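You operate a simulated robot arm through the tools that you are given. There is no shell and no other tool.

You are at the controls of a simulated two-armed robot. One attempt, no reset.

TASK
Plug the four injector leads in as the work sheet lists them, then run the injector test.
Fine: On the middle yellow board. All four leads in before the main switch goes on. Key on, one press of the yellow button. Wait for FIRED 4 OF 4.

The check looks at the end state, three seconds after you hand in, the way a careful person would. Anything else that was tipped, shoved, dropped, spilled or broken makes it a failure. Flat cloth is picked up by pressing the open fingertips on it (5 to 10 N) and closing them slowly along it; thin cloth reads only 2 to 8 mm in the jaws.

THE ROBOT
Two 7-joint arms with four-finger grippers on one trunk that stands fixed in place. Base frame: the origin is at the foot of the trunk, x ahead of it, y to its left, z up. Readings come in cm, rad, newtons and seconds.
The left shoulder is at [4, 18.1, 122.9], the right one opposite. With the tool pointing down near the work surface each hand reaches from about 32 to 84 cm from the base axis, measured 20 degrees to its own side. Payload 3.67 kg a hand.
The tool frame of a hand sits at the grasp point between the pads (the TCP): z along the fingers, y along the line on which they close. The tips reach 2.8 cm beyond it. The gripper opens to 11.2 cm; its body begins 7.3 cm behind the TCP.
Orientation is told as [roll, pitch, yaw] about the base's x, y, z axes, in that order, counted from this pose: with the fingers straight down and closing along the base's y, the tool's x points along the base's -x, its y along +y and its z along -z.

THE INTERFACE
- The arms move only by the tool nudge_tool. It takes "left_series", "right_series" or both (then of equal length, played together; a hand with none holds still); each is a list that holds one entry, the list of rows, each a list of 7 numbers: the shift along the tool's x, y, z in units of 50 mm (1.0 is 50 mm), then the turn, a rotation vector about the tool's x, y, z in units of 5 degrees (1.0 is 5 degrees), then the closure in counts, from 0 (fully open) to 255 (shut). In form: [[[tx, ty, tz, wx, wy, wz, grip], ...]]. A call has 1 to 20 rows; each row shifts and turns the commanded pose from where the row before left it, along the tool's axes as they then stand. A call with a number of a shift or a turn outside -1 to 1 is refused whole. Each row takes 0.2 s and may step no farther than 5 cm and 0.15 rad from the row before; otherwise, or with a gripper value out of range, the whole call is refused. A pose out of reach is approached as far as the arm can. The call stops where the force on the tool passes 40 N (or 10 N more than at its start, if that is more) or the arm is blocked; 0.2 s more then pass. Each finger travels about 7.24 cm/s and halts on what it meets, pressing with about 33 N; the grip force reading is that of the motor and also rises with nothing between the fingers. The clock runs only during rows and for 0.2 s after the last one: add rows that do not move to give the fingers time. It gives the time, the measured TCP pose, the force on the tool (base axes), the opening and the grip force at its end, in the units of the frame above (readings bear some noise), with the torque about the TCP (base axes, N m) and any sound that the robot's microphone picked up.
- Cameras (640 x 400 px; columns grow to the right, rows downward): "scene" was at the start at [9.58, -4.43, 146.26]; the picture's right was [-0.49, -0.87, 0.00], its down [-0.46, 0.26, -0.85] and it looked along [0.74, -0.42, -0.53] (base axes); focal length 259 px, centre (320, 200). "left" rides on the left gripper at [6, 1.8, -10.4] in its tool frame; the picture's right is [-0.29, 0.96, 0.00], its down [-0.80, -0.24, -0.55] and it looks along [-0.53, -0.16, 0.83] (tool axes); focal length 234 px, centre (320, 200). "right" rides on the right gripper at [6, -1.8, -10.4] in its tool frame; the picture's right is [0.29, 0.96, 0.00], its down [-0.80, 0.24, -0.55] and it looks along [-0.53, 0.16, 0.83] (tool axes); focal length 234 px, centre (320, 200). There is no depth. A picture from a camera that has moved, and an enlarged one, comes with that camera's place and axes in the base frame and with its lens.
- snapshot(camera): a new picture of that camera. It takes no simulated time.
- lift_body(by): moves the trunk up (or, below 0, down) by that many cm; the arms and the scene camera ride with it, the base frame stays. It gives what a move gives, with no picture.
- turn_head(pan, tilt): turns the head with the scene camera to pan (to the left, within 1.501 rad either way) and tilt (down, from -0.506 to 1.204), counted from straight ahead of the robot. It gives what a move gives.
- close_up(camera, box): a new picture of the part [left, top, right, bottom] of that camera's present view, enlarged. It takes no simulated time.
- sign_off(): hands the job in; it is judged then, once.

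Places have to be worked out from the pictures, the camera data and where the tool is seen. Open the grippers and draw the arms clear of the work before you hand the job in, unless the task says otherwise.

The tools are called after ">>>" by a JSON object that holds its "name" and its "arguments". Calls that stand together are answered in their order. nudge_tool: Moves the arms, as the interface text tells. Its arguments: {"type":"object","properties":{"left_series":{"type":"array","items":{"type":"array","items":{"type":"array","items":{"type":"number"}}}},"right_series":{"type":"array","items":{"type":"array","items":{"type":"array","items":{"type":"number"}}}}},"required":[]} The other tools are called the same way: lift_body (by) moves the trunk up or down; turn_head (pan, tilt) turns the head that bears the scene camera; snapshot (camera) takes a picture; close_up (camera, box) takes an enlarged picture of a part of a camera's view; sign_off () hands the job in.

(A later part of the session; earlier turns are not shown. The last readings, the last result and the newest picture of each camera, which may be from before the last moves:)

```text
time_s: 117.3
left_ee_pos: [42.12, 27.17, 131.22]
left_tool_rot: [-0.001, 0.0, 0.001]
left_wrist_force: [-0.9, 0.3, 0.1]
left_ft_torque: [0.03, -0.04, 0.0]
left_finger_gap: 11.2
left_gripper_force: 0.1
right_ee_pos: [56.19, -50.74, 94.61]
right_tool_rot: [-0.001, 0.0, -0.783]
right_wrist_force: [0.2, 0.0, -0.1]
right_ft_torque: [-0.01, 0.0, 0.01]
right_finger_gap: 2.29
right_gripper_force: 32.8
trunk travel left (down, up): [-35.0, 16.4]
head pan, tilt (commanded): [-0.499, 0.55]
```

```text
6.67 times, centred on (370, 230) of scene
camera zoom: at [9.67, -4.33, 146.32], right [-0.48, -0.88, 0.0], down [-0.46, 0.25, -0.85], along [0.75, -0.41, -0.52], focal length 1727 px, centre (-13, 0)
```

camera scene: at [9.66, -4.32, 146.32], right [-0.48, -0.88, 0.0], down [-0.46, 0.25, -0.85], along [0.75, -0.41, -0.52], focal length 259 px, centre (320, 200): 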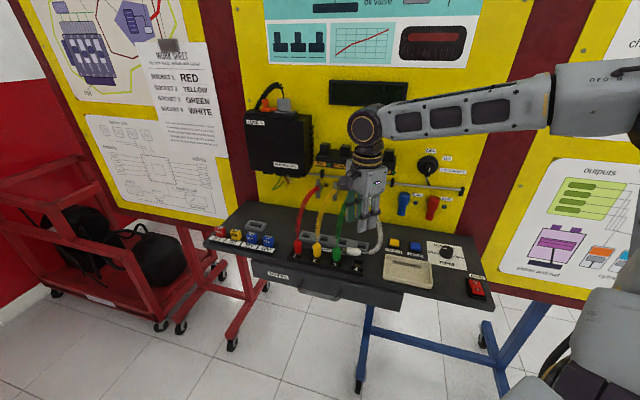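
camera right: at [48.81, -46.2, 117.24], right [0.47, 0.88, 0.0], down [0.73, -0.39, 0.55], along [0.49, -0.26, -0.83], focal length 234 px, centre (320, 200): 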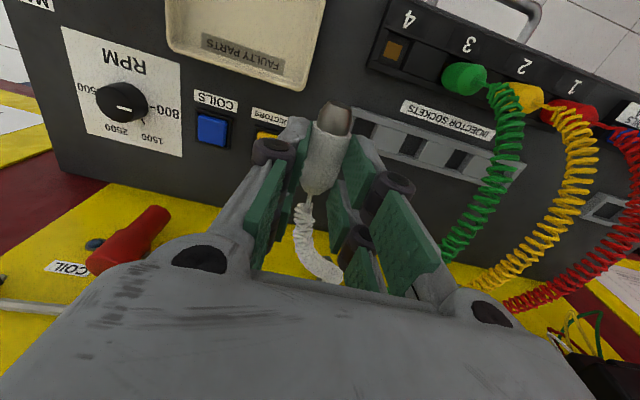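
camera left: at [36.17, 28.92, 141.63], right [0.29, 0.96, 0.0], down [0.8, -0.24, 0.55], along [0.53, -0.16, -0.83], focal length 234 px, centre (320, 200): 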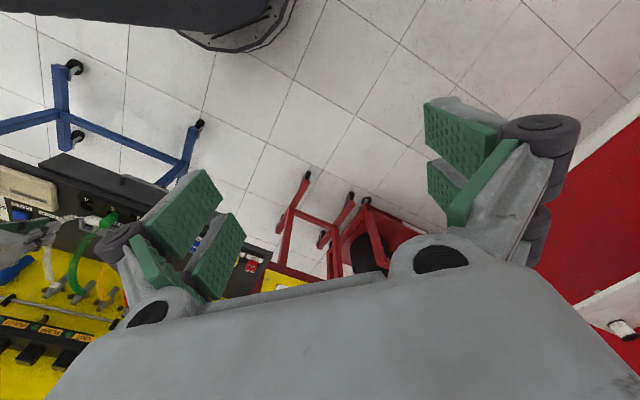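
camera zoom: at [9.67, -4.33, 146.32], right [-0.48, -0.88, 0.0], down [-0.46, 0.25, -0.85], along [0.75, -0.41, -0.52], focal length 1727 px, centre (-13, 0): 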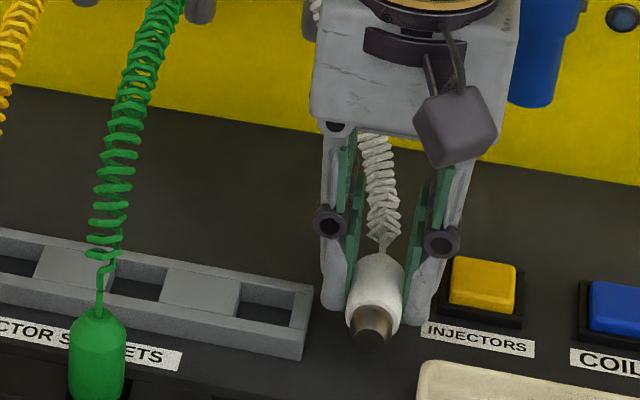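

The plug is held securely (2.29 cm) with good depth. I raise to z≈108, move 9 cm to the front, then start tilting the hand so that the foot turns down.

>>> {"name": "nudge_tool", "arguments": {"right_series": [[[0, 0, -0.4, 0, 0, 0, 240], [0, 0, -0.5, 0, 0, 0, 240], [0, 0, -0.6, 0, 0, 0, 240], [0, 0, -0.6, 0, 0, 0, 240], [0, 0, -0.6, 0, 0, 0, 240], [0.45, 0, 0, 0, 0, 0, 240], [0.45, 0, 0, 0, 0, 0, 240], [0.45, 0, 0, 0, 0, 0, 240], [0.45, 0, 0, 0, 0, 0, 240], [0, 0, 0, 0, 0, 0, 240]]]}}

>>> {"name": "nudge_tool", "arguments": {"right_series": [[[0, 0, 0, 0, -1, 0, 240], [0, 0, 0, 0, -1, 0, 240], [0, 0, 0, 0, -1, 0, 240], [0, 0, 0, 0, -1, 0, 240], [0, 0, 0, 0, -1, 0, 240], [0, 0, 0, 0, -1, 0, 240], [0, 0, 0, 0, -1, 0, 240], [0, 0, 0, 0, -1, 0, 240], [0, 0, 0, 0, -1, 0, 240], [0, 0, 0, 0, 0, 0, 240]]]}}

>>> {"name": "snapshot", "arguments": {"camera": "right"}}

>>> {"name": "snapshot", "arguments": {"camera": "scene"}}

```text
time_s: 119.5
left_ee_pos: [42.17, 27.26, 131.27]
left_tool_rot: [-0.001, 0.0, 0.0]
left_wrist_force: [0.0, -0.1, 0.7]
left_ft_torque: [0.0, 0.05, 0.0]
left_finger_gap: 11.19
left_gripper_force: 0.0
right_ee_pos: [49.91, -44.44, 108.04]
right_tool_rot: [0.0, -0.001, -0.784]
right_wrist_force: [-1.0, 0.2, 0.0]
right_ft_torque: [-0.01, 0.03, 0.03]
right_finger_gap: 2.24
right_gripper_force: 33.2
trunk travel left (down, up): [-35.0, 16.4]
head pan, tilt (commanded): [-0.499, 0.55]
```

```text
time_s: 121.7
left_ee_pos: [42.24, 27.3, 131.28]
left_tool_rot: [0.0, 0.0, 0.0]
left_wrist_force: [0.8, 0.6, 0.0]
left_ft_torque: [-0.02, -0.01, -0.02]
left_finger_gap: 11.2
left_gripper_force: 0.0
right_ee_pos: [49.98, -44.42, 107.96]
right_tool_rot: [0.001, -0.787, -0.783]
right_wrist_force: [0.1, 0.9, -0.7]
right_ft_torque: [0.02, -0.02, 0.01]
right_finger_gap: 2.3
right_gripper_force: 33.4
trunk travel left (down, up): [-35.0, 16.4]
head pan, tilt (commanded): [-0.499, 0.55]
```

```text
taken
camera right: at [40.53, -37.66, 111.05], right [0.53, 0.82, -0.2], down [0.29, 0.05, 0.96], along [0.8, -0.57, -0.21], focal length 234 px, centre (320, 200)
```

right: 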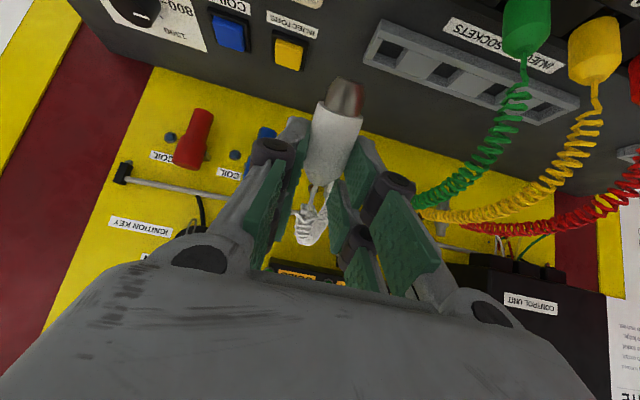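

```text
taken
camera scene: at [9.66, -4.32, 146.32], right [-0.48, -0.88, 0.0], down [-0.46, 0.25, -0.85], along [0.75, -0.41, -0.52], focal length 259 px, centre (320, 200)
```

scene: 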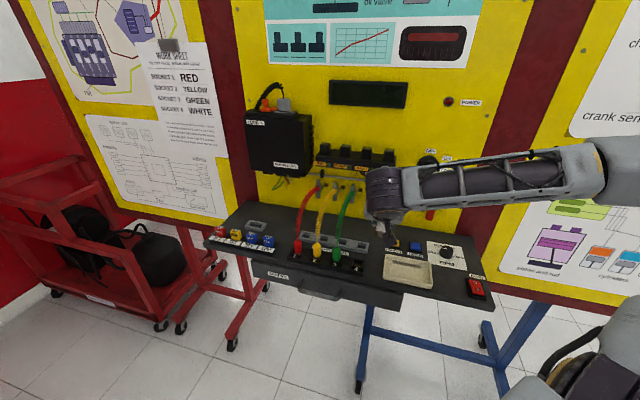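

Tilt 45° reached with plug steady. I continue another 30°.

>>> {"name": "nudge_tool", "arguments": {"right_series": [[[0, 0, 0, 0, -1, 0, 240], [0, 0, 0, 0, -1, 0, 240], [0, 0, 0, 0, -1, 0, 240], [0, 0, 0, 0, -1, 0, 240], [0, 0, 0, 0, -1, 0, 240], [0, 0, 0, 0, -1, 0, 240], [0, 0, 0, 0, 0, 0, 240]]]}}

>>> {"name": "snapshot", "arguments": {"camera": "right"}}

>>> {"name": "close_up", "arguments": {"camera": "scene", "box": [320, 160, 440, 260]}}

```text
time_s: 123.3
left_ee_pos: [42.19, 27.32, 131.21]
left_tool_rot: [-0.001, 0.0, -0.001]
left_wrist_force: [-0.1, -0.4, 1.1]
left_ft_torque: [-0.03, 0.0, -0.01]
left_finger_gap: 11.2
left_gripper_force: 0.0
right_ee_pos: [49.95, -44.48, 108.09]
right_tool_rot: [-0.002, -1.309, -0.786]
right_wrist_force: [-0.2, 0.1, -0.7]
right_ft_torque: [0.0, -0.02, 0.0]
right_finger_gap: 2.28
right_gripper_force: 32.7
trunk travel left (down, up): [-35.0, 16.4]
head pan, tilt (commanded): [-0.499, 0.55]
```

```text
taken
camera right: at [40.53, -37.64, 104.89], right [0.62, 0.73, -0.28], down [-0.06, 0.4, 0.91], along [0.78, -0.55, 0.3], focal length 234 px, centre (320, 200)
```

right: 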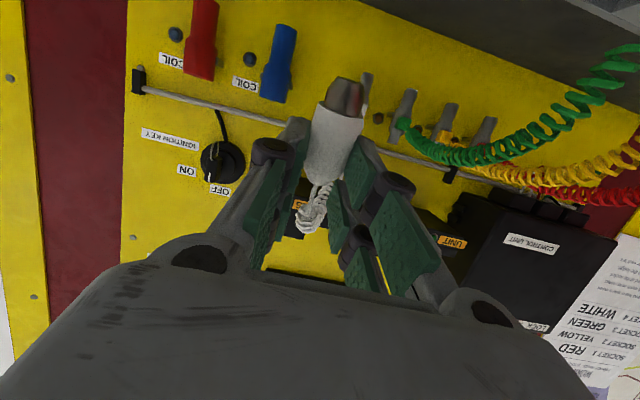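

```text
4.00 times, centred on (380, 210) of scene
camera zoom: at [9.64, -4.32, 146.32], right [-0.48, -0.88, 0.0], down [-0.46, 0.25, -0.85], along [0.75, -0.41, -0.52], focal length 1036 px, centre (80, 160)
```

zoom: 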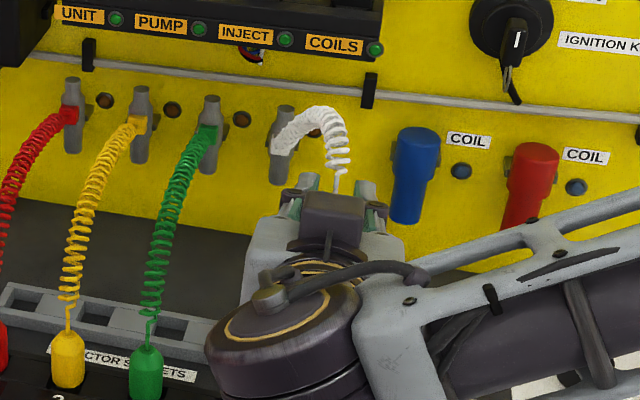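

The arm reaches tilt 75°. I complete to 90° (plug upright), then move over socket 4: plug axis target r≈-8.95, d≈65.55 (plug sits ~1.7 cm ahead of the TCP, foot ~5.1 cm below it).

>>> {"name": "nudge_tool", "arguments": {"right_series": [[[0, 0, 0, 0, -1, 0, 240], [0, 0, 0, 0, -1, 0, 240], [0, 0, 0, 0, -1, 0, 240], [0, 0.254, -0.146, 0, 0, 0, 240], [0, 0.254, -0.146, 0, 0, 0, 240], [0, 0.254, -0.146, 0, 0, 0, 240], [0, 0.254, -0.146, 0, 0, 0, 240], [0, 0, 0, 0, 0, 0, 240], [0, 0, 0, 0, 0, 0, 240]]]}}

>>> {"name": "snapshot", "arguments": {"camera": "right"}}

>>> {"name": "snapshot", "arguments": {"camera": "scene"}}

```text
time_s: 125.3
left_ee_pos: [42.16, 27.23, 131.26]
left_tool_rot: [0.0, 0.001, 0.0]
left_wrist_force: [0.9, 0.1, 0.0]
left_ft_torque: [0.02, -0.01, 0.01]
left_finger_gap: 11.2
left_gripper_force: 0.0
right_ee_pos: [51.67, -38.67, 108.06]
right_tool_rot: [-1.466, -1.572, 0.681]
right_wrist_force: [0.0, 0.7, 0.7]
right_ft_torque: [0.0, 0.01, 0.0]
right_finger_gap: 2.3
right_gripper_force: 33.2
trunk travel left (down, up): [-35.0, 16.4]
head pan, tilt (commanded): [-0.499, 0.55]
```

```text
taken
camera right: at [42.94, -32.75, 101.98], right [0.68, 0.68, -0.29], down [-0.22, 0.56, 0.8], along [0.7, -0.48, 0.53], focal length 234 px, centre (320, 200)
```

right: 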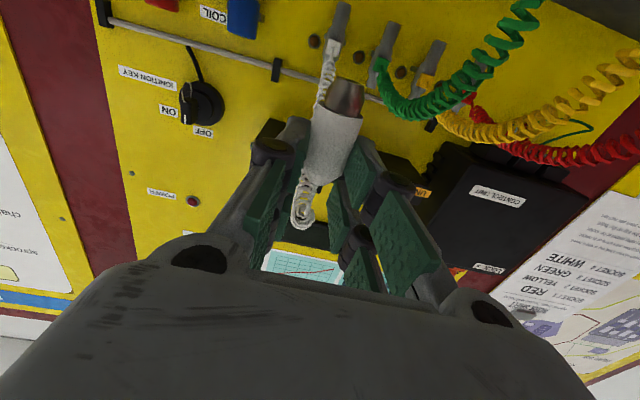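

```text
taken
camera scene: at [9.67, -4.31, 146.32], right [-0.48, -0.88, 0.0], down [-0.46, 0.25, -0.85], along [0.75, -0.41, -0.52], focal length 259 px, centre (320, 200)
```

scene: 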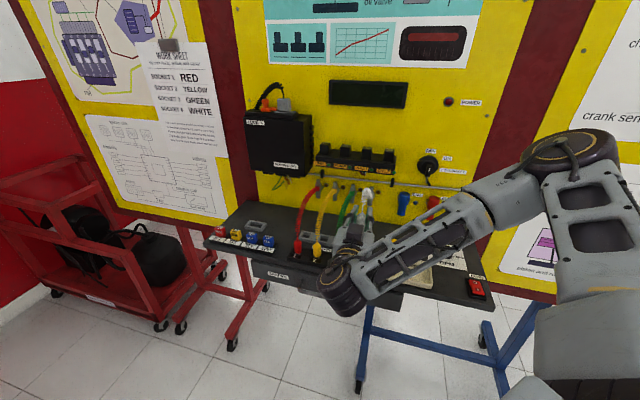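

Reached; by the camera pose the TCP is at r=-9.0, d=63.9, so the plug is over socket 4. I lower 9.5 cm to put the foot ~2 cm above the strip and look from the scene camera.

>>> {"name": "nudge_tool", "arguments": {"right_series": [[[0.4, -0.02, 0, 0, 0, 0, 240], [0.5, 0, 0, 0, 0, 0, 240], [0.5, 0, 0, 0, 0, 0, 240], [0.4, 0, 0, 0, 0, 0, 240], [0.1, 0, 0, 0, 0, 0, 240], [0, 0, 0, 0, 0, 0, 240]]]}}

>>> {"name": "close_up", "arguments": {"camera": "scene", "box": [290, 190, 410, 290]}}

>>> {"name": "snapshot", "arguments": {"camera": "right"}}

>>> {"name": "snapshot", "arguments": {"camera": "left"}}

```text
time_s: 126.7
left_ee_pos: [42.18, 27.33, 131.37]
left_tool_rot: [0.002, -0.002, 0.0]
left_wrist_force: [1.1, -0.2, -0.3]
left_ft_torque: [0.02, 0.02, 0.01]
left_finger_gap: 11.21
left_gripper_force: 0.1
right_ee_pos: [51.42, -38.83, 98.67]
right_tool_rot: [-2.655, -1.571, 1.87]
right_wrist_force: [0.3, 0.5, -0.1]
right_ft_torque: [0.0, -0.01, 0.02]
right_finger_gap: 2.3
right_gripper_force: 33.1
trunk travel left (down, up): [-35.0, 16.4]
head pan, tilt (commanded): [-0.499, 0.55]
```

```text
4.00 times, centred on (350, 240) of scene
camera zoom: at [9.65, -4.34, 146.32], right [-0.48, -0.88, 0.0], down [-0.46, 0.25, -0.85], along [0.75, -0.41, -0.52], focal length 1036 px, centre (200, 40)
```

zoom: 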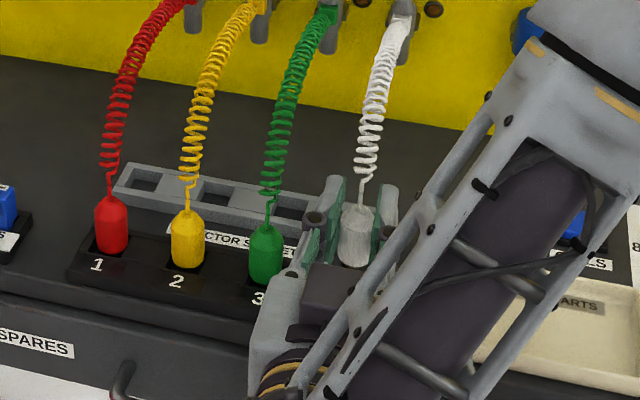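

```text
taken
camera right: at [42.8, -32.89, 92.5], right [0.68, 0.68, -0.29], down [-0.22, 0.56, 0.8], along [0.7, -0.48, 0.53], focal length 234 px, centre (320, 200)
```

right: 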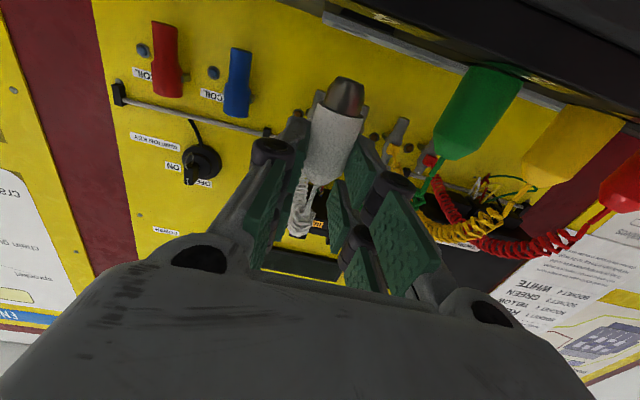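

```text
taken
camera left: at [36.16, 28.9, 141.64], right [0.29, 0.96, 0.0], down [0.8, -0.24, 0.55], along [0.53, -0.16, -0.83], focal length 234 px, centre (320, 200)
```

left: 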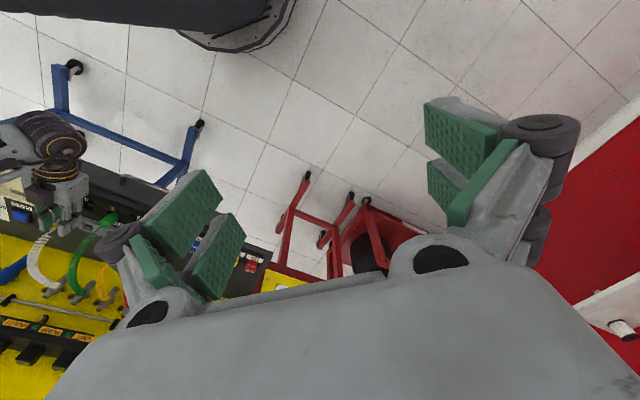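

The scene view puts the white plug over socket 4 within ~0.2 cm (slightly right). I shift 0.1 cm left and lower 2 cm, then step down watching force.

>>> {"name": "nudge_tool", "arguments": {"right_series": [[[0.1, 0.02, 0, 0, 0, 0, 240], [0.1, 0, 0, 0, 0, 0, 240], [0.1, 0, 0, 0, 0, 0, 240], [0.1, 0, 0, 0, 0, 0, 240], [0, 0, 0, 0, 0, 0, 240]]]}}

>>> {"name": "close_up", "arguments": {"camera": "scene", "box": [310, 210, 390, 265]}}

```text
time_s: 127.9
left_ee_pos: [42.18, 27.31, 131.36]
left_tool_rot: [-0.001, -0.001, 0.0]
left_wrist_force: [0.6, 0.6, -0.5]
left_ft_torque: [-0.01, -0.04, 0.0]
left_finger_gap: 11.21
left_gripper_force: 0.1
right_ee_pos: [51.29, -39.37, 97.58]
right_tool_rot: [-0.208, -1.569, -0.577]
right_wrist_force: [-0.7, 0.8, -0.5]
right_ft_torque: [0.0, 0.02, -0.01]
right_finger_gap: 2.28
right_gripper_force: 32.8
right hand out of reach, approached as far as the arm can: row 2, 3, 4
trunk travel left (down, up): [-35.0, 16.4]
head pan, tilt (commanded): [-0.499, 0.55]
```

```text
7.27 times, centred on (350, 238) of scene
camera zoom: at [9.66, -4.33, 146.32], right [-0.48, -0.88, 0.0], down [-0.46, 0.25, -0.85], along [0.75, -0.41, -0.52], focal length 1884 px, centre (102, -73)
```

zoom: 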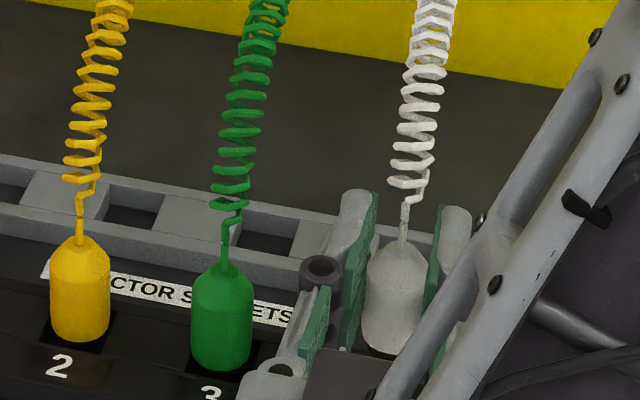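

The horizontal pose is out of reach any lower. I go back up 2.5 cm; then I can lower the trunk instead, which carries the arm straight down.

>>> {"name": "nudge_tool", "arguments": {"right_series": [[[-0.2, 0, 0, 0, 0, 0, 240], [-0.2, 0, 0, 0, 0, 0, 240], [-0.1, 0, 0, 0, 0, 0, 240], [0, 0, 0, 0, 0, 0, 240], [0, 0, 0, 0, 0, 0, 240]]]}}

>>> {"name": "snapshot", "arguments": {"camera": "right"}}

>>> {"name": "close_up", "arguments": {"camera": "scene", "box": [310, 210, 390, 265]}}

```text
time_s: 129.1
left_ee_pos: [42.18, 27.22, 131.19]
left_tool_rot: [-0.001, -0.001, -0.001]
left_wrist_force: [-0.7, -0.8, -0.2]
left_ft_torque: [0.02, 0.05, -0.02]
left_finger_gap: 11.2
left_gripper_force: 0.0
right_ee_pos: [51.42, -39.49, 99.98]
right_tool_rot: [-2.522, -1.572, 1.737]
right_wrist_force: [0.0, -0.3, -0.3]
right_ft_torque: [-0.04, 0.02, -0.01]
right_finger_gap: 2.29
right_gripper_force: 33.1
trunk travel left (down, up): [-35.0, 16.4]
head pan, tilt (commanded): [-0.499, 0.55]
```

```text
taken
camera right: at [42.84, -33.43, 93.96], right [0.68, 0.68, -0.29], down [-0.22, 0.56, 0.8], along [0.7, -0.48, 0.53], focal length 234 px, centre (320, 200)
```

right: 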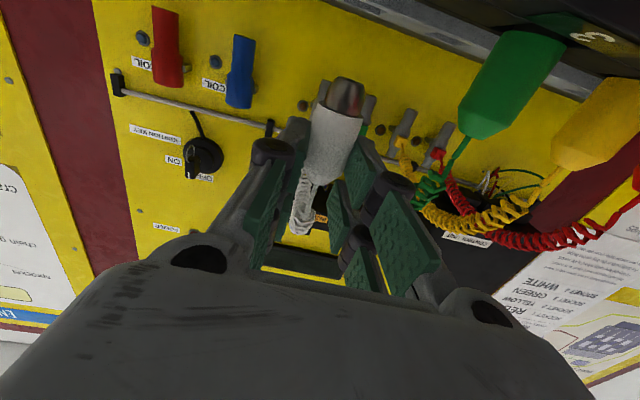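

```text
7.27 times, centred on (350, 238) of scene
camera zoom: at [9.66, -4.31, 146.32], right [-0.48, -0.88, 0.0], down [-0.46, 0.25, -0.85], along [0.75, -0.41, -0.52], focal length 1884 px, centre (102, -73)
```

zoom: 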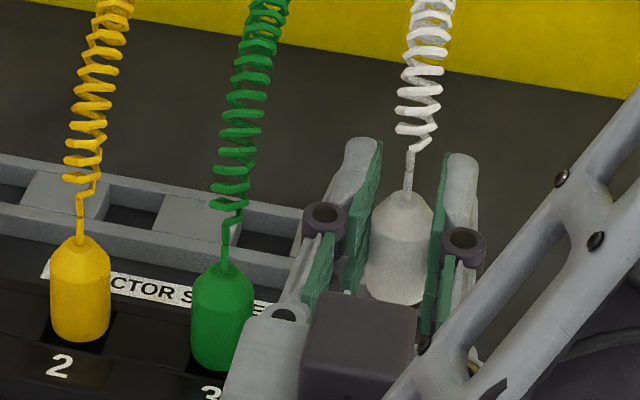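

Back at z=100; the hand drifted 0.5 cm right and 0.4 cm back at the limit. I correct that here.

>>> {"name": "nudge_tool", "arguments": {"right_series": [[[0, 0.05, -0.04, 0, 0, 0, 240], [0, 0.05, -0.04, 0, 0, 0, 240], [0, 0, 0, 0, 0, 0, 240], [0, 0, 0, 0, 0, 0, 240]]]}}

>>> {"name": "close_up", "arguments": {"camera": "right", "box": [240, 50, 400, 250]}}

>>> {"name": "close_up", "arguments": {"camera": "scene", "box": [310, 210, 390, 265]}}

```text
time_s: 130.1
left_ee_pos: [42.2, 27.28, 131.32]
left_tool_rot: [0.001, 0.001, 0.001]
left_wrist_force: [-0.6, 0.8, 0.1]
left_ft_torque: [0.05, 0.01, 0.0]
left_finger_gap: 11.22
left_gripper_force: 0.0
right_ee_pos: [51.57, -38.75, 100.01]
right_tool_rot: [-1.262, -1.571, 0.479]
right_wrist_force: [0.1, 0.1, -0.4]
right_ft_torque: [-0.02, 0.0, 0.04]
right_finger_gap: 2.3
right_gripper_force: 32.9
trunk travel left (down, up): [-35.0, 16.4]
head pan, tilt (commanded): [-0.499, 0.55]
```

```text
2.00 times, centred on (320, 150) of right
camera zoom: at [42.88, -32.76, 93.92], right [0.68, 0.68, -0.29], down [-0.22, 0.56, 0.8], along [0.7, -0.48, 0.53], focal length 468 px, centre (320, 300)
```

zoom: 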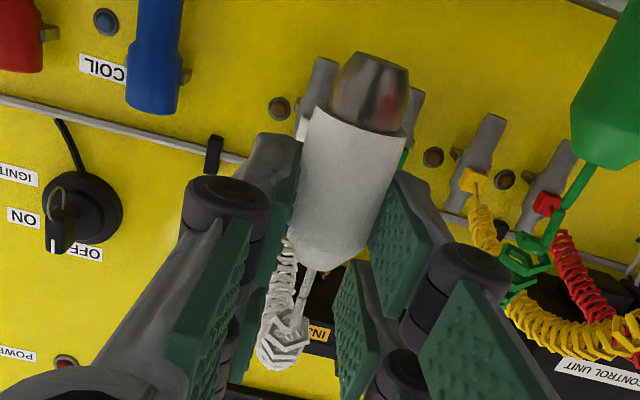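

```text
7.27 times, centred on (350, 238) of scene
camera zoom: at [9.66, -4.33, 146.32], right [-0.48, -0.88, 0.0], down [-0.46, 0.25, -0.85], along [0.75, -0.41, -0.52], focal length 1884 px, centre (102, -73)
```

zoom: 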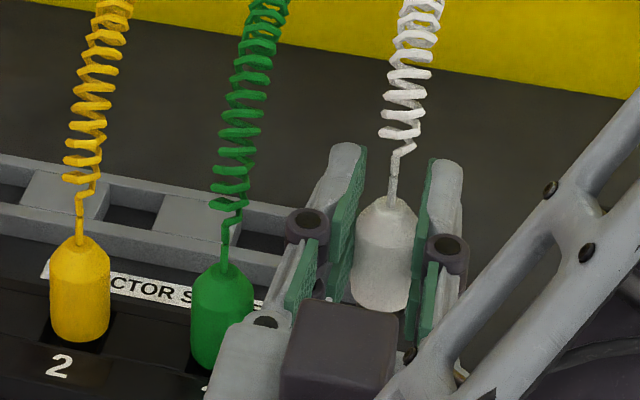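

>>> {"name": "close_up", "arguments": {"camera": "right", "box": [240, 50, 400, 150]}}

```text
4.00 times, centred on (320, 100) of right
camera zoom: at [42.88, -32.76, 93.92], right [0.68, 0.68, -0.29], down [-0.22, 0.56, 0.8], along [0.7, -0.48, 0.53], focal length 937 px, centre (320, 600)
```

zoom: 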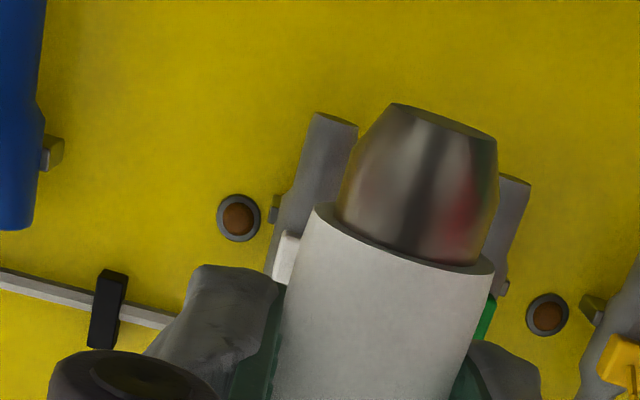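

The plug is exactly centred in the pads; axis at r=-8.96, d=65.64, foot bottom at z≈94.8. Now I lower the trunk 2 cm and verify that the hand goes straight down.

>>> {"name": "lift_body", "arguments": {"by": -2.0}}

>>> {"name": "snapshot", "arguments": {"camera": "right"}}

>>> {"name": "snapshot", "arguments": {"camera": "scene"}}

```text
time_s: 130.8
left_ee_pos: [42.15, 27.17, 129.27]
left_tool_rot: [-0.001, -0.001, -0.001]
left_wrist_force: [0.5, -0.5, -0.4]
left_ft_torque: [-0.02, 0.02, 0.03]
left_finger_gap: 11.23
left_gripper_force: 0.0
right_ee_pos: [51.31, -38.68, 97.89]
right_tool_rot: [-1.957, -1.572, 1.172]
right_wrist_force: [-0.1, 0.4, -0.7]
right_ft_torque: [-0.01, 0.01, 0.02]
right_finger_gap: 2.31
right_gripper_force: 33.6
trunk travel left (down, up): [-33.0, 18.4]
head pan, tilt (commanded): [-0.499, 0.55]
```

```text
taken
camera right: at [42.88, -32.75, 91.93], right [0.68, 0.68, -0.29], down [-0.22, 0.56, 0.8], along [0.7, -0.47, 0.53], focal length 234 px, centre (320, 200)
```

right: 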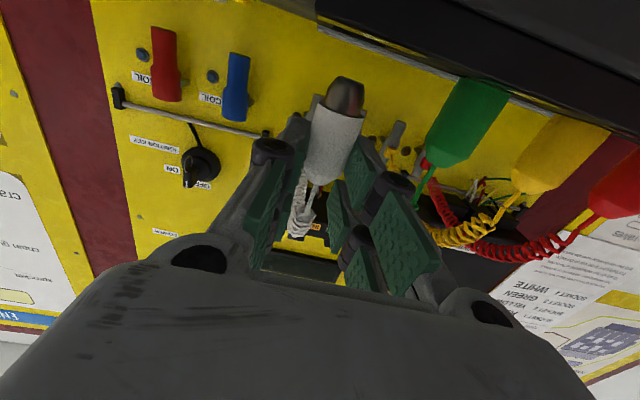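

```text
taken
camera scene: at [9.65, -4.31, 144.32], right [-0.48, -0.88, 0.0], down [-0.46, 0.25, -0.85], along [0.75, -0.41, -0.52], focal length 259 px, centre (320, 200)
```

scene: 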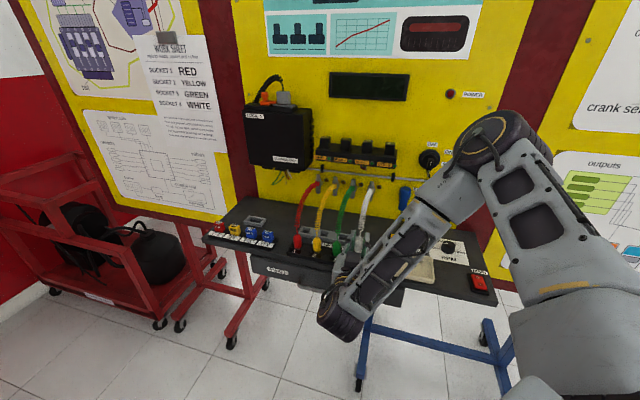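

The hand went straight down 2 cm. I lower another 1.4 cm (foot just above the strip top), then look.

>>> {"name": "lift_body", "arguments": {"by": -1.4}}

>>> {"name": "close_up", "arguments": {"camera": "scene", "box": [310, 210, 390, 265]}}

>>> {"name": "close_up", "arguments": {"camera": "right", "box": [240, 20, 480, 170]}}

```text
time_s: 131.4
left_ee_pos: [42.15, 27.19, 127.94]
left_tool_rot: [0.0, -0.001, 0.001]
left_wrist_force: [1.2, -0.8, 0.3]
left_ft_torque: [-0.03, 0.02, 0.01]
left_finger_gap: 11.19
left_gripper_force: 0.1
right_ee_pos: [51.54, -38.66, 96.69]
right_tool_rot: [-2.111, -1.571, 1.324]
right_wrist_force: [0.2, 0.2, -0.3]
right_ft_torque: [-0.01, -0.01, 0.01]
right_finger_gap: 2.32
right_gripper_force: 33.1
trunk travel left (down, up): [-31.6, 19.8]
head pan, tilt (commanded): [-0.499, 0.55]
```

```text
7.27 times, centred on (350, 238) of scene
camera zoom: at [9.64, -4.32, 142.94], right [-0.48, -0.88, 0.0], down [-0.46, 0.25, -0.85], along [0.75, -0.41, -0.52], focal length 1884 px, centre (102, -73)
```

zoom: 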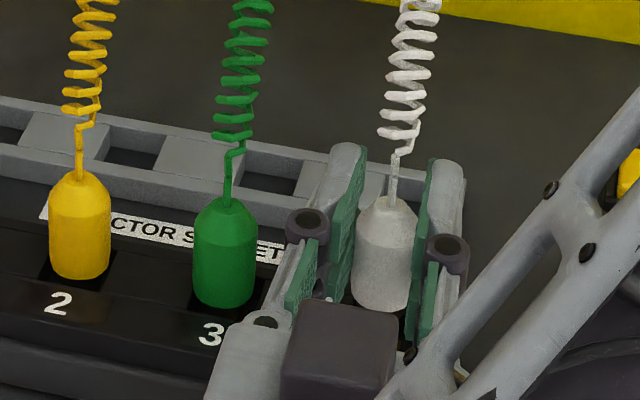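

```text
2.67 times, centred on (360, 95) of right
camera zoom: at [42.87, -32.75, 90.55], right [0.68, 0.68, -0.29], down [-0.22, 0.56, 0.8], along [0.7, -0.47, 0.53], focal length 624 px, centre (213, 480)
```

zoom: 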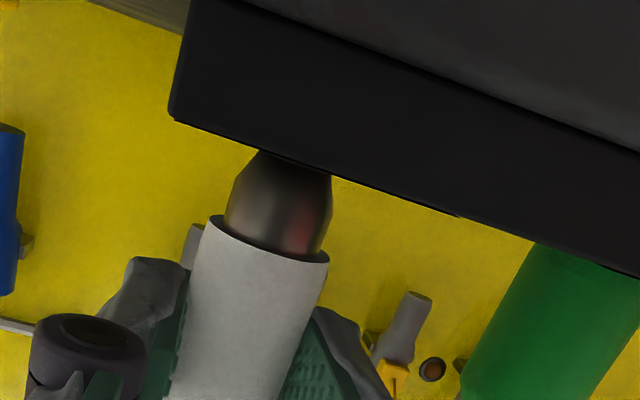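

The foot is just reaching the strip's top edge, in line. I lower 0.5 cm and read the force.

>>> {"name": "lift_body", "arguments": {"by": -0.5}}

>>> {"name": "close_up", "arguments": {"camera": "scene", "box": [310, 210, 390, 265]}}

```text
time_s: 131.9
left_ee_pos: [42.22, 27.29, 127.35]
left_tool_rot: [0.001, -0.002, 0.0]
left_wrist_force: [-0.6, -0.3, 0.1]
left_ft_torque: [0.0, 0.01, 0.01]
left_finger_gap: 11.21
left_gripper_force: 0.0
right_ee_pos: [51.47, -38.72, 96.21]
right_tool_rot: [-1.723, -1.571, 0.937]
right_wrist_force: [0.1, 0.4, -0.8]
right_ft_torque: [0.01, 0.01, -0.02]
right_finger_gap: 2.27
right_gripper_force: 33.1
trunk travel left (down, up): [-31.1, 20.3]
head pan, tilt (commanded): [-0.499, 0.55]
```

```text
7.27 times, centred on (350, 238) of scene
camera zoom: at [9.66, -4.32, 142.44], right [-0.48, -0.88, 0.0], down [-0.46, 0.25, -0.85], along [0.75, -0.41, -0.52], focal length 1884 px, centre (102, -73)
```

zoom: 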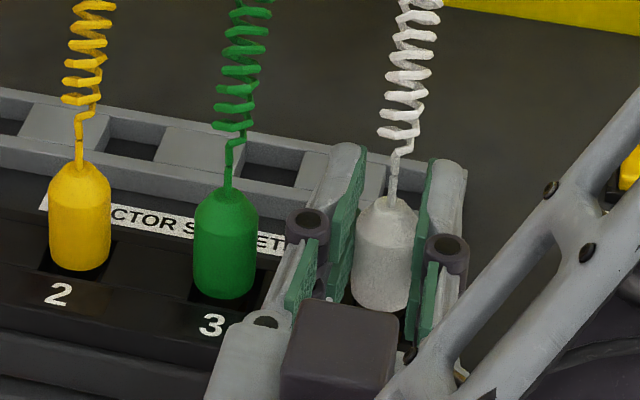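

No contact: the foot is inside the opening. I go 0.4 cm further.

>>> {"name": "lift_body", "arguments": {"by": -0.4}}

```text
time_s: 132.5
left_ee_pos: [42.19, 27.29, 126.98]
left_tool_rot: [0.0, 0.001, 0.0]
left_wrist_force: [0.4, -0.1, -0.3]
left_ft_torque: [0.01, 0.0, -0.01]
left_finger_gap: 11.2
left_gripper_force: 0.0
right_ee_pos: [51.52, -38.66, 95.75]
right_tool_rot: [-1.506, -1.571, 0.723]
right_wrist_force: [-0.7, 0.3, -0.5]
right_ft_torque: [0.03, 0.02, -0.03]
right_finger_gap: 2.3
right_gripper_force: 32.8
trunk travel left (down, up): [-30.7, 20.7]
head pan, tilt (commanded): [-0.499, 0.55]
```

>>> {"name": "lift_body", "arguments": {"by": -0.2}}

```text
time_s: 133.0
left_ee_pos: [42.16, 27.29, 126.81]
left_tool_rot: [-0.001, 0.0, -0.001]
left_wrist_force: [-0.4, -0.5, 0.1]
left_ft_torque: [0.02, 0.02, 0.0]
left_finger_gap: 11.2
left_gripper_force: 0.0
right_ee_pos: [51.47, -38.74, 95.73]
right_tool_rot: [-1.502, -1.57, 0.719]
right_wrist_force: [-0.1, 0.5, 0.2]
right_ft_torque: [0.0, -0.01, 0.0]
right_finger_gap: 2.31
right_gripper_force: 32.4
trunk travel left (down, up): [-30.5, 20.9]
head pan, tilt (commanded): [-0.499, 0.55]
```

>>> {"name": "lift_body", "arguments": {"by": -0.2}}

>>> {"name": "close_up", "arguments": {"camera": "scene", "box": [310, 200, 390, 255]}}

>>> {"name": "close_up", "arguments": {"camera": "right", "box": [240, 20, 480, 170]}}

```text
time_s: 133.5
left_ee_pos: [42.27, 27.23, 126.59]
left_tool_rot: [0.001, 0.0, 0.0]
left_wrist_force: [-0.6, 0.3, -0.9]
left_ft_torque: [0.01, 0.02, -0.03]
left_finger_gap: 11.21
left_gripper_force: 0.1
right_ee_pos: [51.54, -38.71, 95.3]
right_tool_rot: [-1.476, -1.57, 0.69]
right_wrist_force: [0.3, -0.4, 0.1]
right_ft_torque: [0.0, 0.0, 0.02]
right_finger_gap: 2.31
right_gripper_force: 33.0
trunk travel left (down, up): [-30.3, 21.1]
head pan, tilt (commanded): [-0.499, 0.55]
```

```text
7.27 times, centred on (350, 228) of scene
camera zoom: at [9.67, -4.32, 141.65], right [-0.48, -0.88, 0.0], down [-0.46, 0.25, -0.85], along [0.75, -0.41, -0.52], focal length 1884 px, centre (102, 0)
```

zoom: 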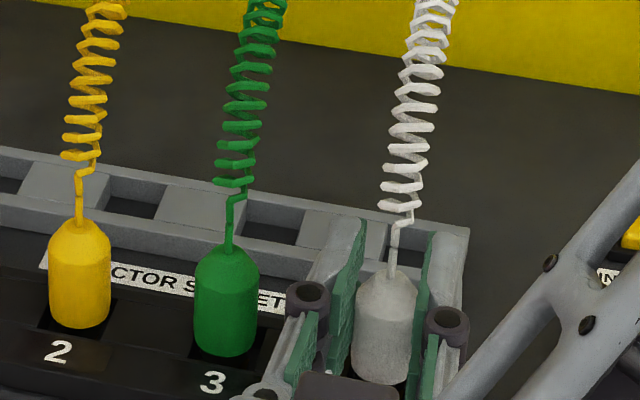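

```text
2.67 times, centred on (360, 95) of right
camera zoom: at [42.89, -32.75, 89.26], right [0.68, 0.68, -0.29], down [-0.22, 0.56, 0.8], along [0.7, -0.48, 0.53], focal length 624 px, centre (213, 480)
```

zoom: 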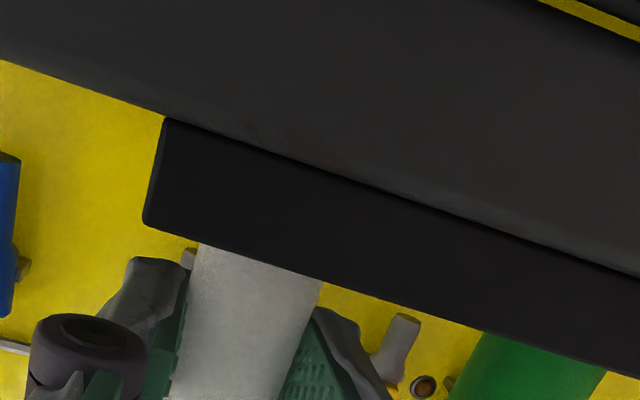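

Almost seated (a touch higher than the line of the others). Another 0.15 cm.

>>> {"name": "lift_body", "arguments": {"by": -0.15}}

```text
time_s: 134.0
left_ee_pos: [42.3, 27.21, 126.45]
left_tool_rot: [0.0, -0.001, 0.001]
left_wrist_force: [1.3, 0.2, -0.4]
left_ft_torque: [0.02, 0.03, -0.03]
left_finger_gap: 11.2
left_gripper_force: 0.0
right_ee_pos: [51.38, -38.64, 95.2]
right_tool_rot: [-1.48, -1.57, 0.695]
right_wrist_force: [0.1, 0.2, -0.6]
right_ft_torque: [0.0, 0.01, 0.02]
right_finger_gap: 2.31
right_gripper_force: 33.2
trunk travel left (down, up): [-30.2, 21.2]
head pan, tilt (commanded): [-0.499, 0.55]
```

>>> {"name": "lift_body", "arguments": {"by": -0.15}}

```text
time_s: 134.5
left_ee_pos: [42.21, 27.35, 126.3]
left_tool_rot: [-0.002, -0.001, 0.0]
left_wrist_force: [-0.1, -0.1, -0.3]
left_ft_torque: [0.0, 0.03, 0.01]
left_finger_gap: 11.23
left_gripper_force: 0.0
right_ee_pos: [51.56, -38.62, 95.02]
right_tool_rot: [-1.745, -1.572, 0.96]
right_wrist_force: [0.6, 0.5, 0.7]
right_ft_torque: [-0.01, 0.03, 0.03]
right_finger_gap: 2.31
right_gripper_force: 33.0
trunk travel left (down, up): [-30.0, 21.4]
head pan, tilt (commanded): [-0.499, 0.55]
```

>>> {"name": "lift_body", "arguments": {"by": -0.15}}

>>> {"name": "close_up", "arguments": {"camera": "scene", "box": [310, 200, 390, 255]}}

```text
time_s: 135.0
left_ee_pos: [42.21, 27.24, 126.2]
left_tool_rot: [0.002, 0.0, 0.001]
left_wrist_force: [-0.9, 0.7, 0.1]
left_ft_torque: [0.0, -0.03, -0.04]
left_finger_gap: 11.19
left_gripper_force: 0.1
right_ee_pos: [51.46, -38.6, 95.05]
right_tool_rot: [2.741, -1.568, 2.757]
right_wrist_force: [0.2, -2.2, 9.1]
right_ft_torque: [-0.2, -0.11, -0.02]
right_finger_gap: 2.32
right_gripper_force: 33.5
trunk travel left (down, up): [-29.8, 21.5]
head pan, tilt (commanded): [-0.499, 0.55]
```

```text
7.27 times, centred on (350, 228) of scene
camera zoom: at [9.59, -4.29, 141.22], right [-0.48, -0.88, 0.0], down [-0.46, 0.25, -0.85], along [0.75, -0.41, -0.52], focal length 1884 px, centre (102, 0)
```

zoom: 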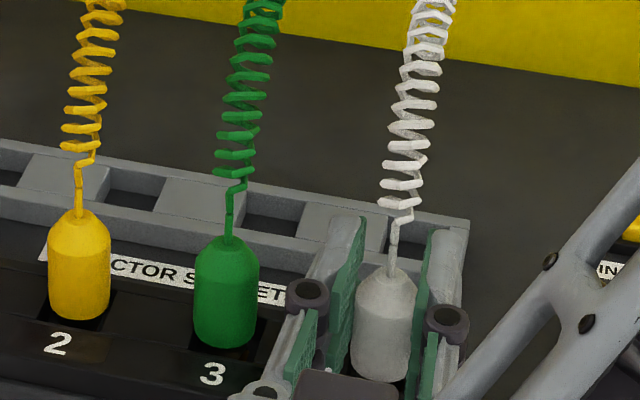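

Contact, 9 N, and the cable exits of yellow, green and white now lie on one line. I open the fingers slowly to release the plug.

>>> {"name": "nudge_tool", "arguments": {"right_series": [[[0, 0, 0, 0, 0, 0, 215], [0, 0, 0, 0, 0, 0, 205], [0, 0, 0, 0, 0, 0, 198], [0, 0, 0, 0, 0, 0, 190], [0, 0, 0, 0, 0, 0, 180], [0, 0, 0, 0, 0, 0, 173], [0, 0, 0, 0, 0, 0, 173]]]}}

>>> {"name": "close_up", "arguments": {"camera": "scene", "box": [310, 200, 390, 255]}}

>>> {"name": "snapshot", "arguments": {"camera": "right"}}

```text
time_s: 136.6
left_ee_pos: [42.2, 27.26, 126.18]
left_tool_rot: [0.0, -0.001, 0.0]
left_wrist_force: [-1.0, -1.0, -0.2]
left_ft_torque: [-0.02, 0.0, 0.02]
left_finger_gap: 11.2
left_gripper_force: 0.0
right_ee_pos: [51.47, -38.74, 94.83]
right_tool_rot: [-1.692, -1.572, 0.904]
right_wrist_force: [-0.4, 0.6, 0.0]
right_ft_torque: [-0.01, 0.02, 0.0]
right_finger_gap: 3.63
right_gripper_force: 0.1
trunk travel left (down, up): [-29.8, 21.5]
head pan, tilt (commanded): [-0.499, 0.55]
```

```text
7.27 times, centred on (350, 228) of scene
camera zoom: at [9.66, -4.32, 141.21], right [-0.48, -0.88, 0.0], down [-0.46, 0.25, -0.85], along [0.75, -0.41, -0.52], focal length 1884 px, centre (102, 0)
```

zoom: 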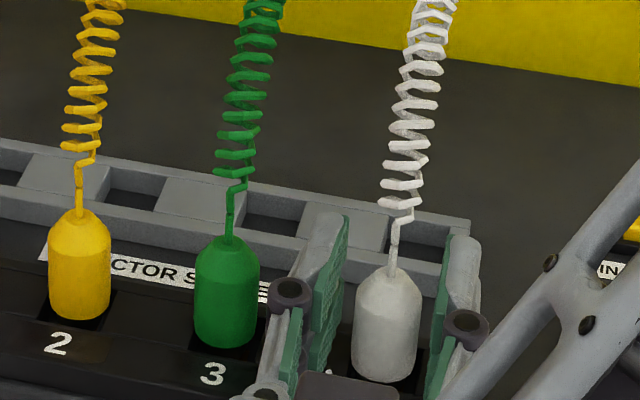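

```text
taken
camera right: at [42.88, -32.76, 88.82], right [0.68, 0.68, -0.29], down [-0.22, 0.56, 0.8], along [0.7, -0.48, 0.53], focal length 234 px, centre (320, 200)
```

right: 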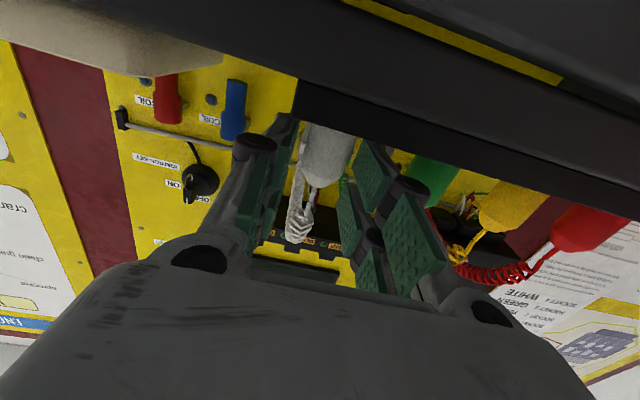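

White stands upright in socket 4 with the fingers clear of it. I withdraw straight toward the front in small steps.

>>> {"name": "nudge_tool", "arguments": {"right_series": [[[0, 0, -0.1, 0, 0, 0, 173], [0, 0, -0.2, 0, 0, 0, 173], [0, 0, 0, 0, 0, 0, 173]]]}}

>>> {"name": "close_up", "arguments": {"camera": "scene", "box": [310, 200, 390, 255]}}

```text
time_s: 137.4
left_ee_pos: [42.23, 27.27, 126.25]
left_tool_rot: [-0.001, -0.001, 0.0]
left_wrist_force: [1.1, -0.8, -0.6]
left_ft_torque: [0.04, -0.01, 0.0]
left_finger_gap: 11.21
left_gripper_force: 0.0
right_ee_pos: [50.86, -38.02, 94.67]
right_tool_rot: [0.04, -1.57, -0.821]
right_wrist_force: [-0.2, 0.7, -1.3]
right_ft_torque: [-0.04, 0.0, -0.01]
right_finger_gap: 3.6
right_gripper_force: 0.0
right hand out of reach, approached as far as the arm can: row 2
trunk travel left (down, up): [-29.8, 21.5]
head pan, tilt (commanded): [-0.499, 0.55]
```

```text
7.27 times, centred on (350, 228) of scene
camera zoom: at [9.64, -4.35, 141.21], right [-0.48, -0.88, 0.0], down [-0.46, 0.25, -0.85], along [0.75, -0.41, -0.52], focal length 1884 px, centre (102, 0)
```

zoom: 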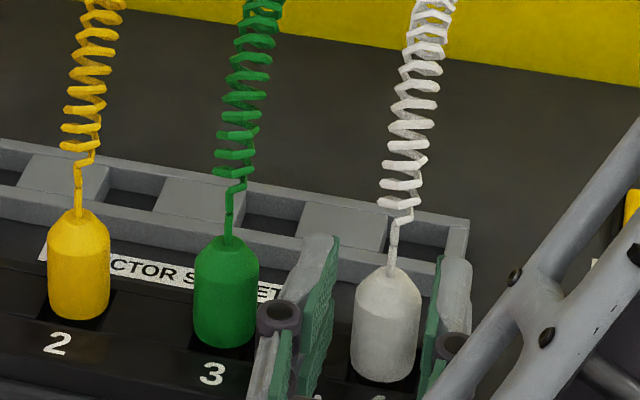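

The reach limit again, but the hand is nearly off the plug. I raise the trunk back (in two steps) so the fingers lift straight up alongside the plug, watching the plug.

>>> {"name": "lift_body", "arguments": {"by": 1.5}}

>>> {"name": "close_up", "arguments": {"camera": "scene", "box": [310, 205, 390, 260]}}

>>> {"name": "lift_body", "arguments": {"by": 3.65}}

>>> {"name": "close_up", "arguments": {"camera": "scene", "box": [310, 210, 390, 265]}}

>>> {"name": "snapshot", "arguments": {"camera": "right"}}

```text
time_s: 138.1
left_ee_pos: [42.13, 27.27, 127.62]
left_tool_rot: [0.0, 0.001, 0.001]
left_wrist_force: [0.2, 0.6, 0.5]
left_ft_torque: [0.01, 0.01, -0.02]
left_finger_gap: 11.2
left_gripper_force: 0.1
right_ee_pos: [50.81, -37.94, 96.09]
right_tool_rot: [-0.136, -1.57, -0.648]
right_wrist_force: [0.0, 0.3, -0.1]
right_ft_torque: [0.04, 0.03, 0.03]
right_finger_gap: 3.61
right_gripper_force: 0.0
trunk travel left (down, up): [-31.4, 20.0]
head pan, tilt (commanded): [-0.499, 0.55]
```

```text
7.27 times, centred on (350, 232) of scene
camera zoom: at [9.66, -4.32, 142.7], right [-0.48, -0.88, 0.0], down [-0.46, 0.25, -0.85], along [0.75, -0.41, -0.52], focal length 1884 px, centre (102, -36)
```

zoom: 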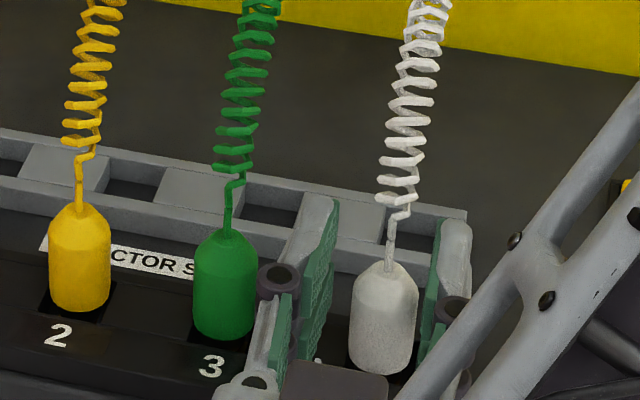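

```text
time_s: 138.9
left_ee_pos: [42.27, 27.22, 131.19]
left_tool_rot: [0.0, -0.001, 0.0]
left_wrist_force: [0.1, -0.3, -0.1]
left_ft_torque: [0.0, 0.01, -0.03]
left_finger_gap: 11.21
left_gripper_force: 0.0
right_ee_pos: [50.93, -37.85, 99.72]
right_tool_rot: [-0.225, -1.567, -0.561]
right_wrist_force: [-0.5, 0.2, 0.1]
right_ft_torque: [0.0, 0.02, 0.0]
right_finger_gap: 3.59
right_gripper_force: 0.0
trunk travel left (down, up): [-35.0, 16.4]
head pan, tilt (commanded): [-0.499, 0.55]
```

```text
7.27 times, centred on (350, 238) of scene
camera zoom: at [9.7, -4.31, 146.32], right [-0.48, -0.88, 0.0], down [-0.46, 0.25, -0.85], along [0.75, -0.41, -0.52], focal length 1884 px, centre (102, -73)
```

zoom: 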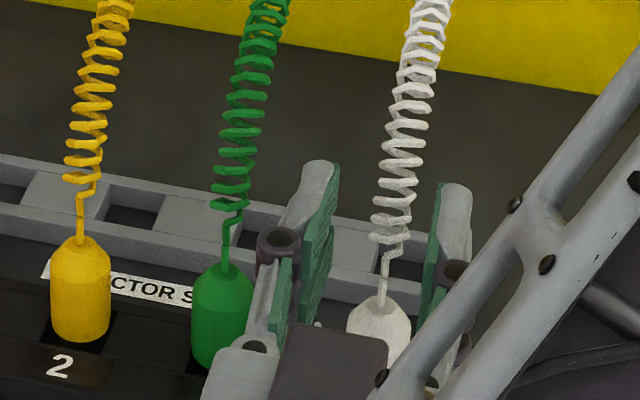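

```text
taken
camera right: at [42.34, -31.96, 93.65], right [0.68, 0.68, -0.29], down [-0.22, 0.56, 0.8], along [0.7, -0.47, 0.53], focal length 234 px, centre (320, 200)
```

right: 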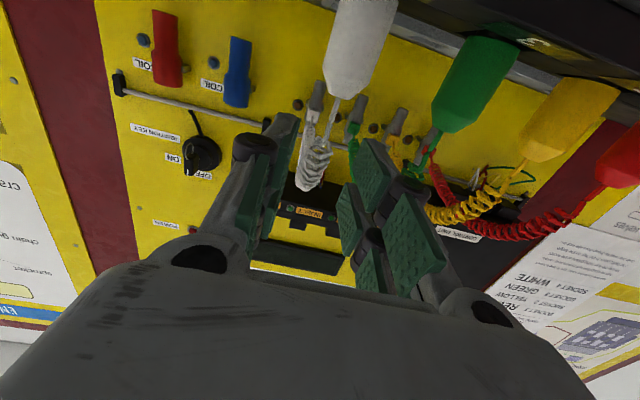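

Plug undisturbed. I raise the hand 4 cm, draw it 4 cm to the front, then take the tilt out.

>>> {"name": "nudge_tool", "arguments": {"right_series": [[[-0.3, 0, -0.1, 0, 0, 0, 173], [-0.3, 0, -0.1, 0, 0, 0, 173], [-0.3, 0, -0.2, 0, 0, 0, 173], [-0.3, 0, -0.2, 0, 0, 0, 173], [-0.2, 0, -0.2, 0, 0, 0, 173], [0, 0, 0, 0, 0, 0, 173]]]}}

>>> {"name": "nudge_tool", "arguments": {"right_series": [[[0, 0, 0, 0, 1, 0, 173], [0, 0, 0, 0, 1, 0, 173], [0, 0, 0, 0, 1, 0, 173], [0, 0, 0, 0, 1, 0, 173], [0, 0, 0, 0, 1, 0, 173], [0, 0, 0, 0, 1, 0, 173], [0, 0, 0, 0, 1, 0, 173], [0, 0, 0, 0, 1, 0, 173], [0, 0, 0, 0, 1, 0, 173], [0, 0, 0, 0, 1, 0, 173], [0, 0, 0, 0, 1, 0, 173], [0, 0, 0, 0, 1, 0, 173], [0, 0, 0, 0, 0, 0, 173]]]}}

>>> {"name": "snapshot", "arguments": {"camera": "right"}}

>>> {"name": "snapshot", "arguments": {"camera": "scene"}}

```text
time_s: 140.3
left_ee_pos: [42.23, 27.21, 131.33]
left_tool_rot: [-0.001, -0.001, 0.0]
left_wrist_force: [0.8, -0.5, -0.1]
left_ft_torque: [0.01, -0.02, -0.04]
left_finger_gap: 11.21
left_gripper_force: 0.1
right_ee_pos: [48.38, -35.49, 106.94]
right_tool_rot: [-0.088, -1.563, -0.692]
right_wrist_force: [-0.5, 0.4, 0.4]
right_ft_torque: [-0.02, -0.01, -0.01]
right_finger_gap: 3.61
right_gripper_force: 0.1
right hand out of reach, approached as far as the arm can: row 5
trunk travel left (down, up): [-35.0, 16.4]
head pan, tilt (commanded): [-0.499, 0.55]
```

```text
time_s: 143.1
left_ee_pos: [42.18, 27.26, 131.35]
left_tool_rot: [0.002, 0.001, 0.001]
left_wrist_force: [0.1, -0.2, 0.2]
left_ft_torque: [0.03, -0.02, -0.01]
left_finger_gap: 11.21
left_gripper_force: 0.0
right_ee_pos: [48.53, -35.51, 106.96]
right_tool_rot: [-0.001, -0.522, -0.784]
right_wrist_force: [-0.5, 0.8, 0.0]
right_ft_torque: [-0.01, -0.01, 0.01]
right_finger_gap: 3.6
right_gripper_force: 0.0
trunk travel left (down, up): [-35.0, 16.4]
head pan, tilt (commanded): [-0.499, 0.55]
```

```text
taken
camera right: at [39.87, -29.62, 112.91], right [0.5, 0.85, -0.14], down [0.46, -0.12, 0.88], along [0.73, -0.5, -0.46], focal length 234 px, centre (320, 200)
```

right: 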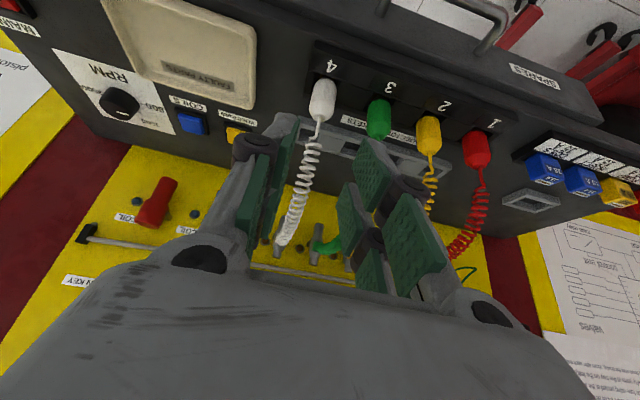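

```text
taken
camera scene: at [9.66, -4.31, 146.32], right [-0.48, -0.88, 0.0], down [-0.46, 0.25, -0.85], along [0.75, -0.41, -0.52], focal length 259 px, centre (320, 200)
```

scene: 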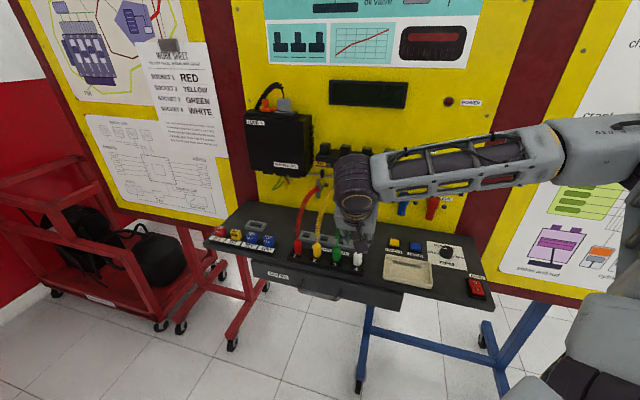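

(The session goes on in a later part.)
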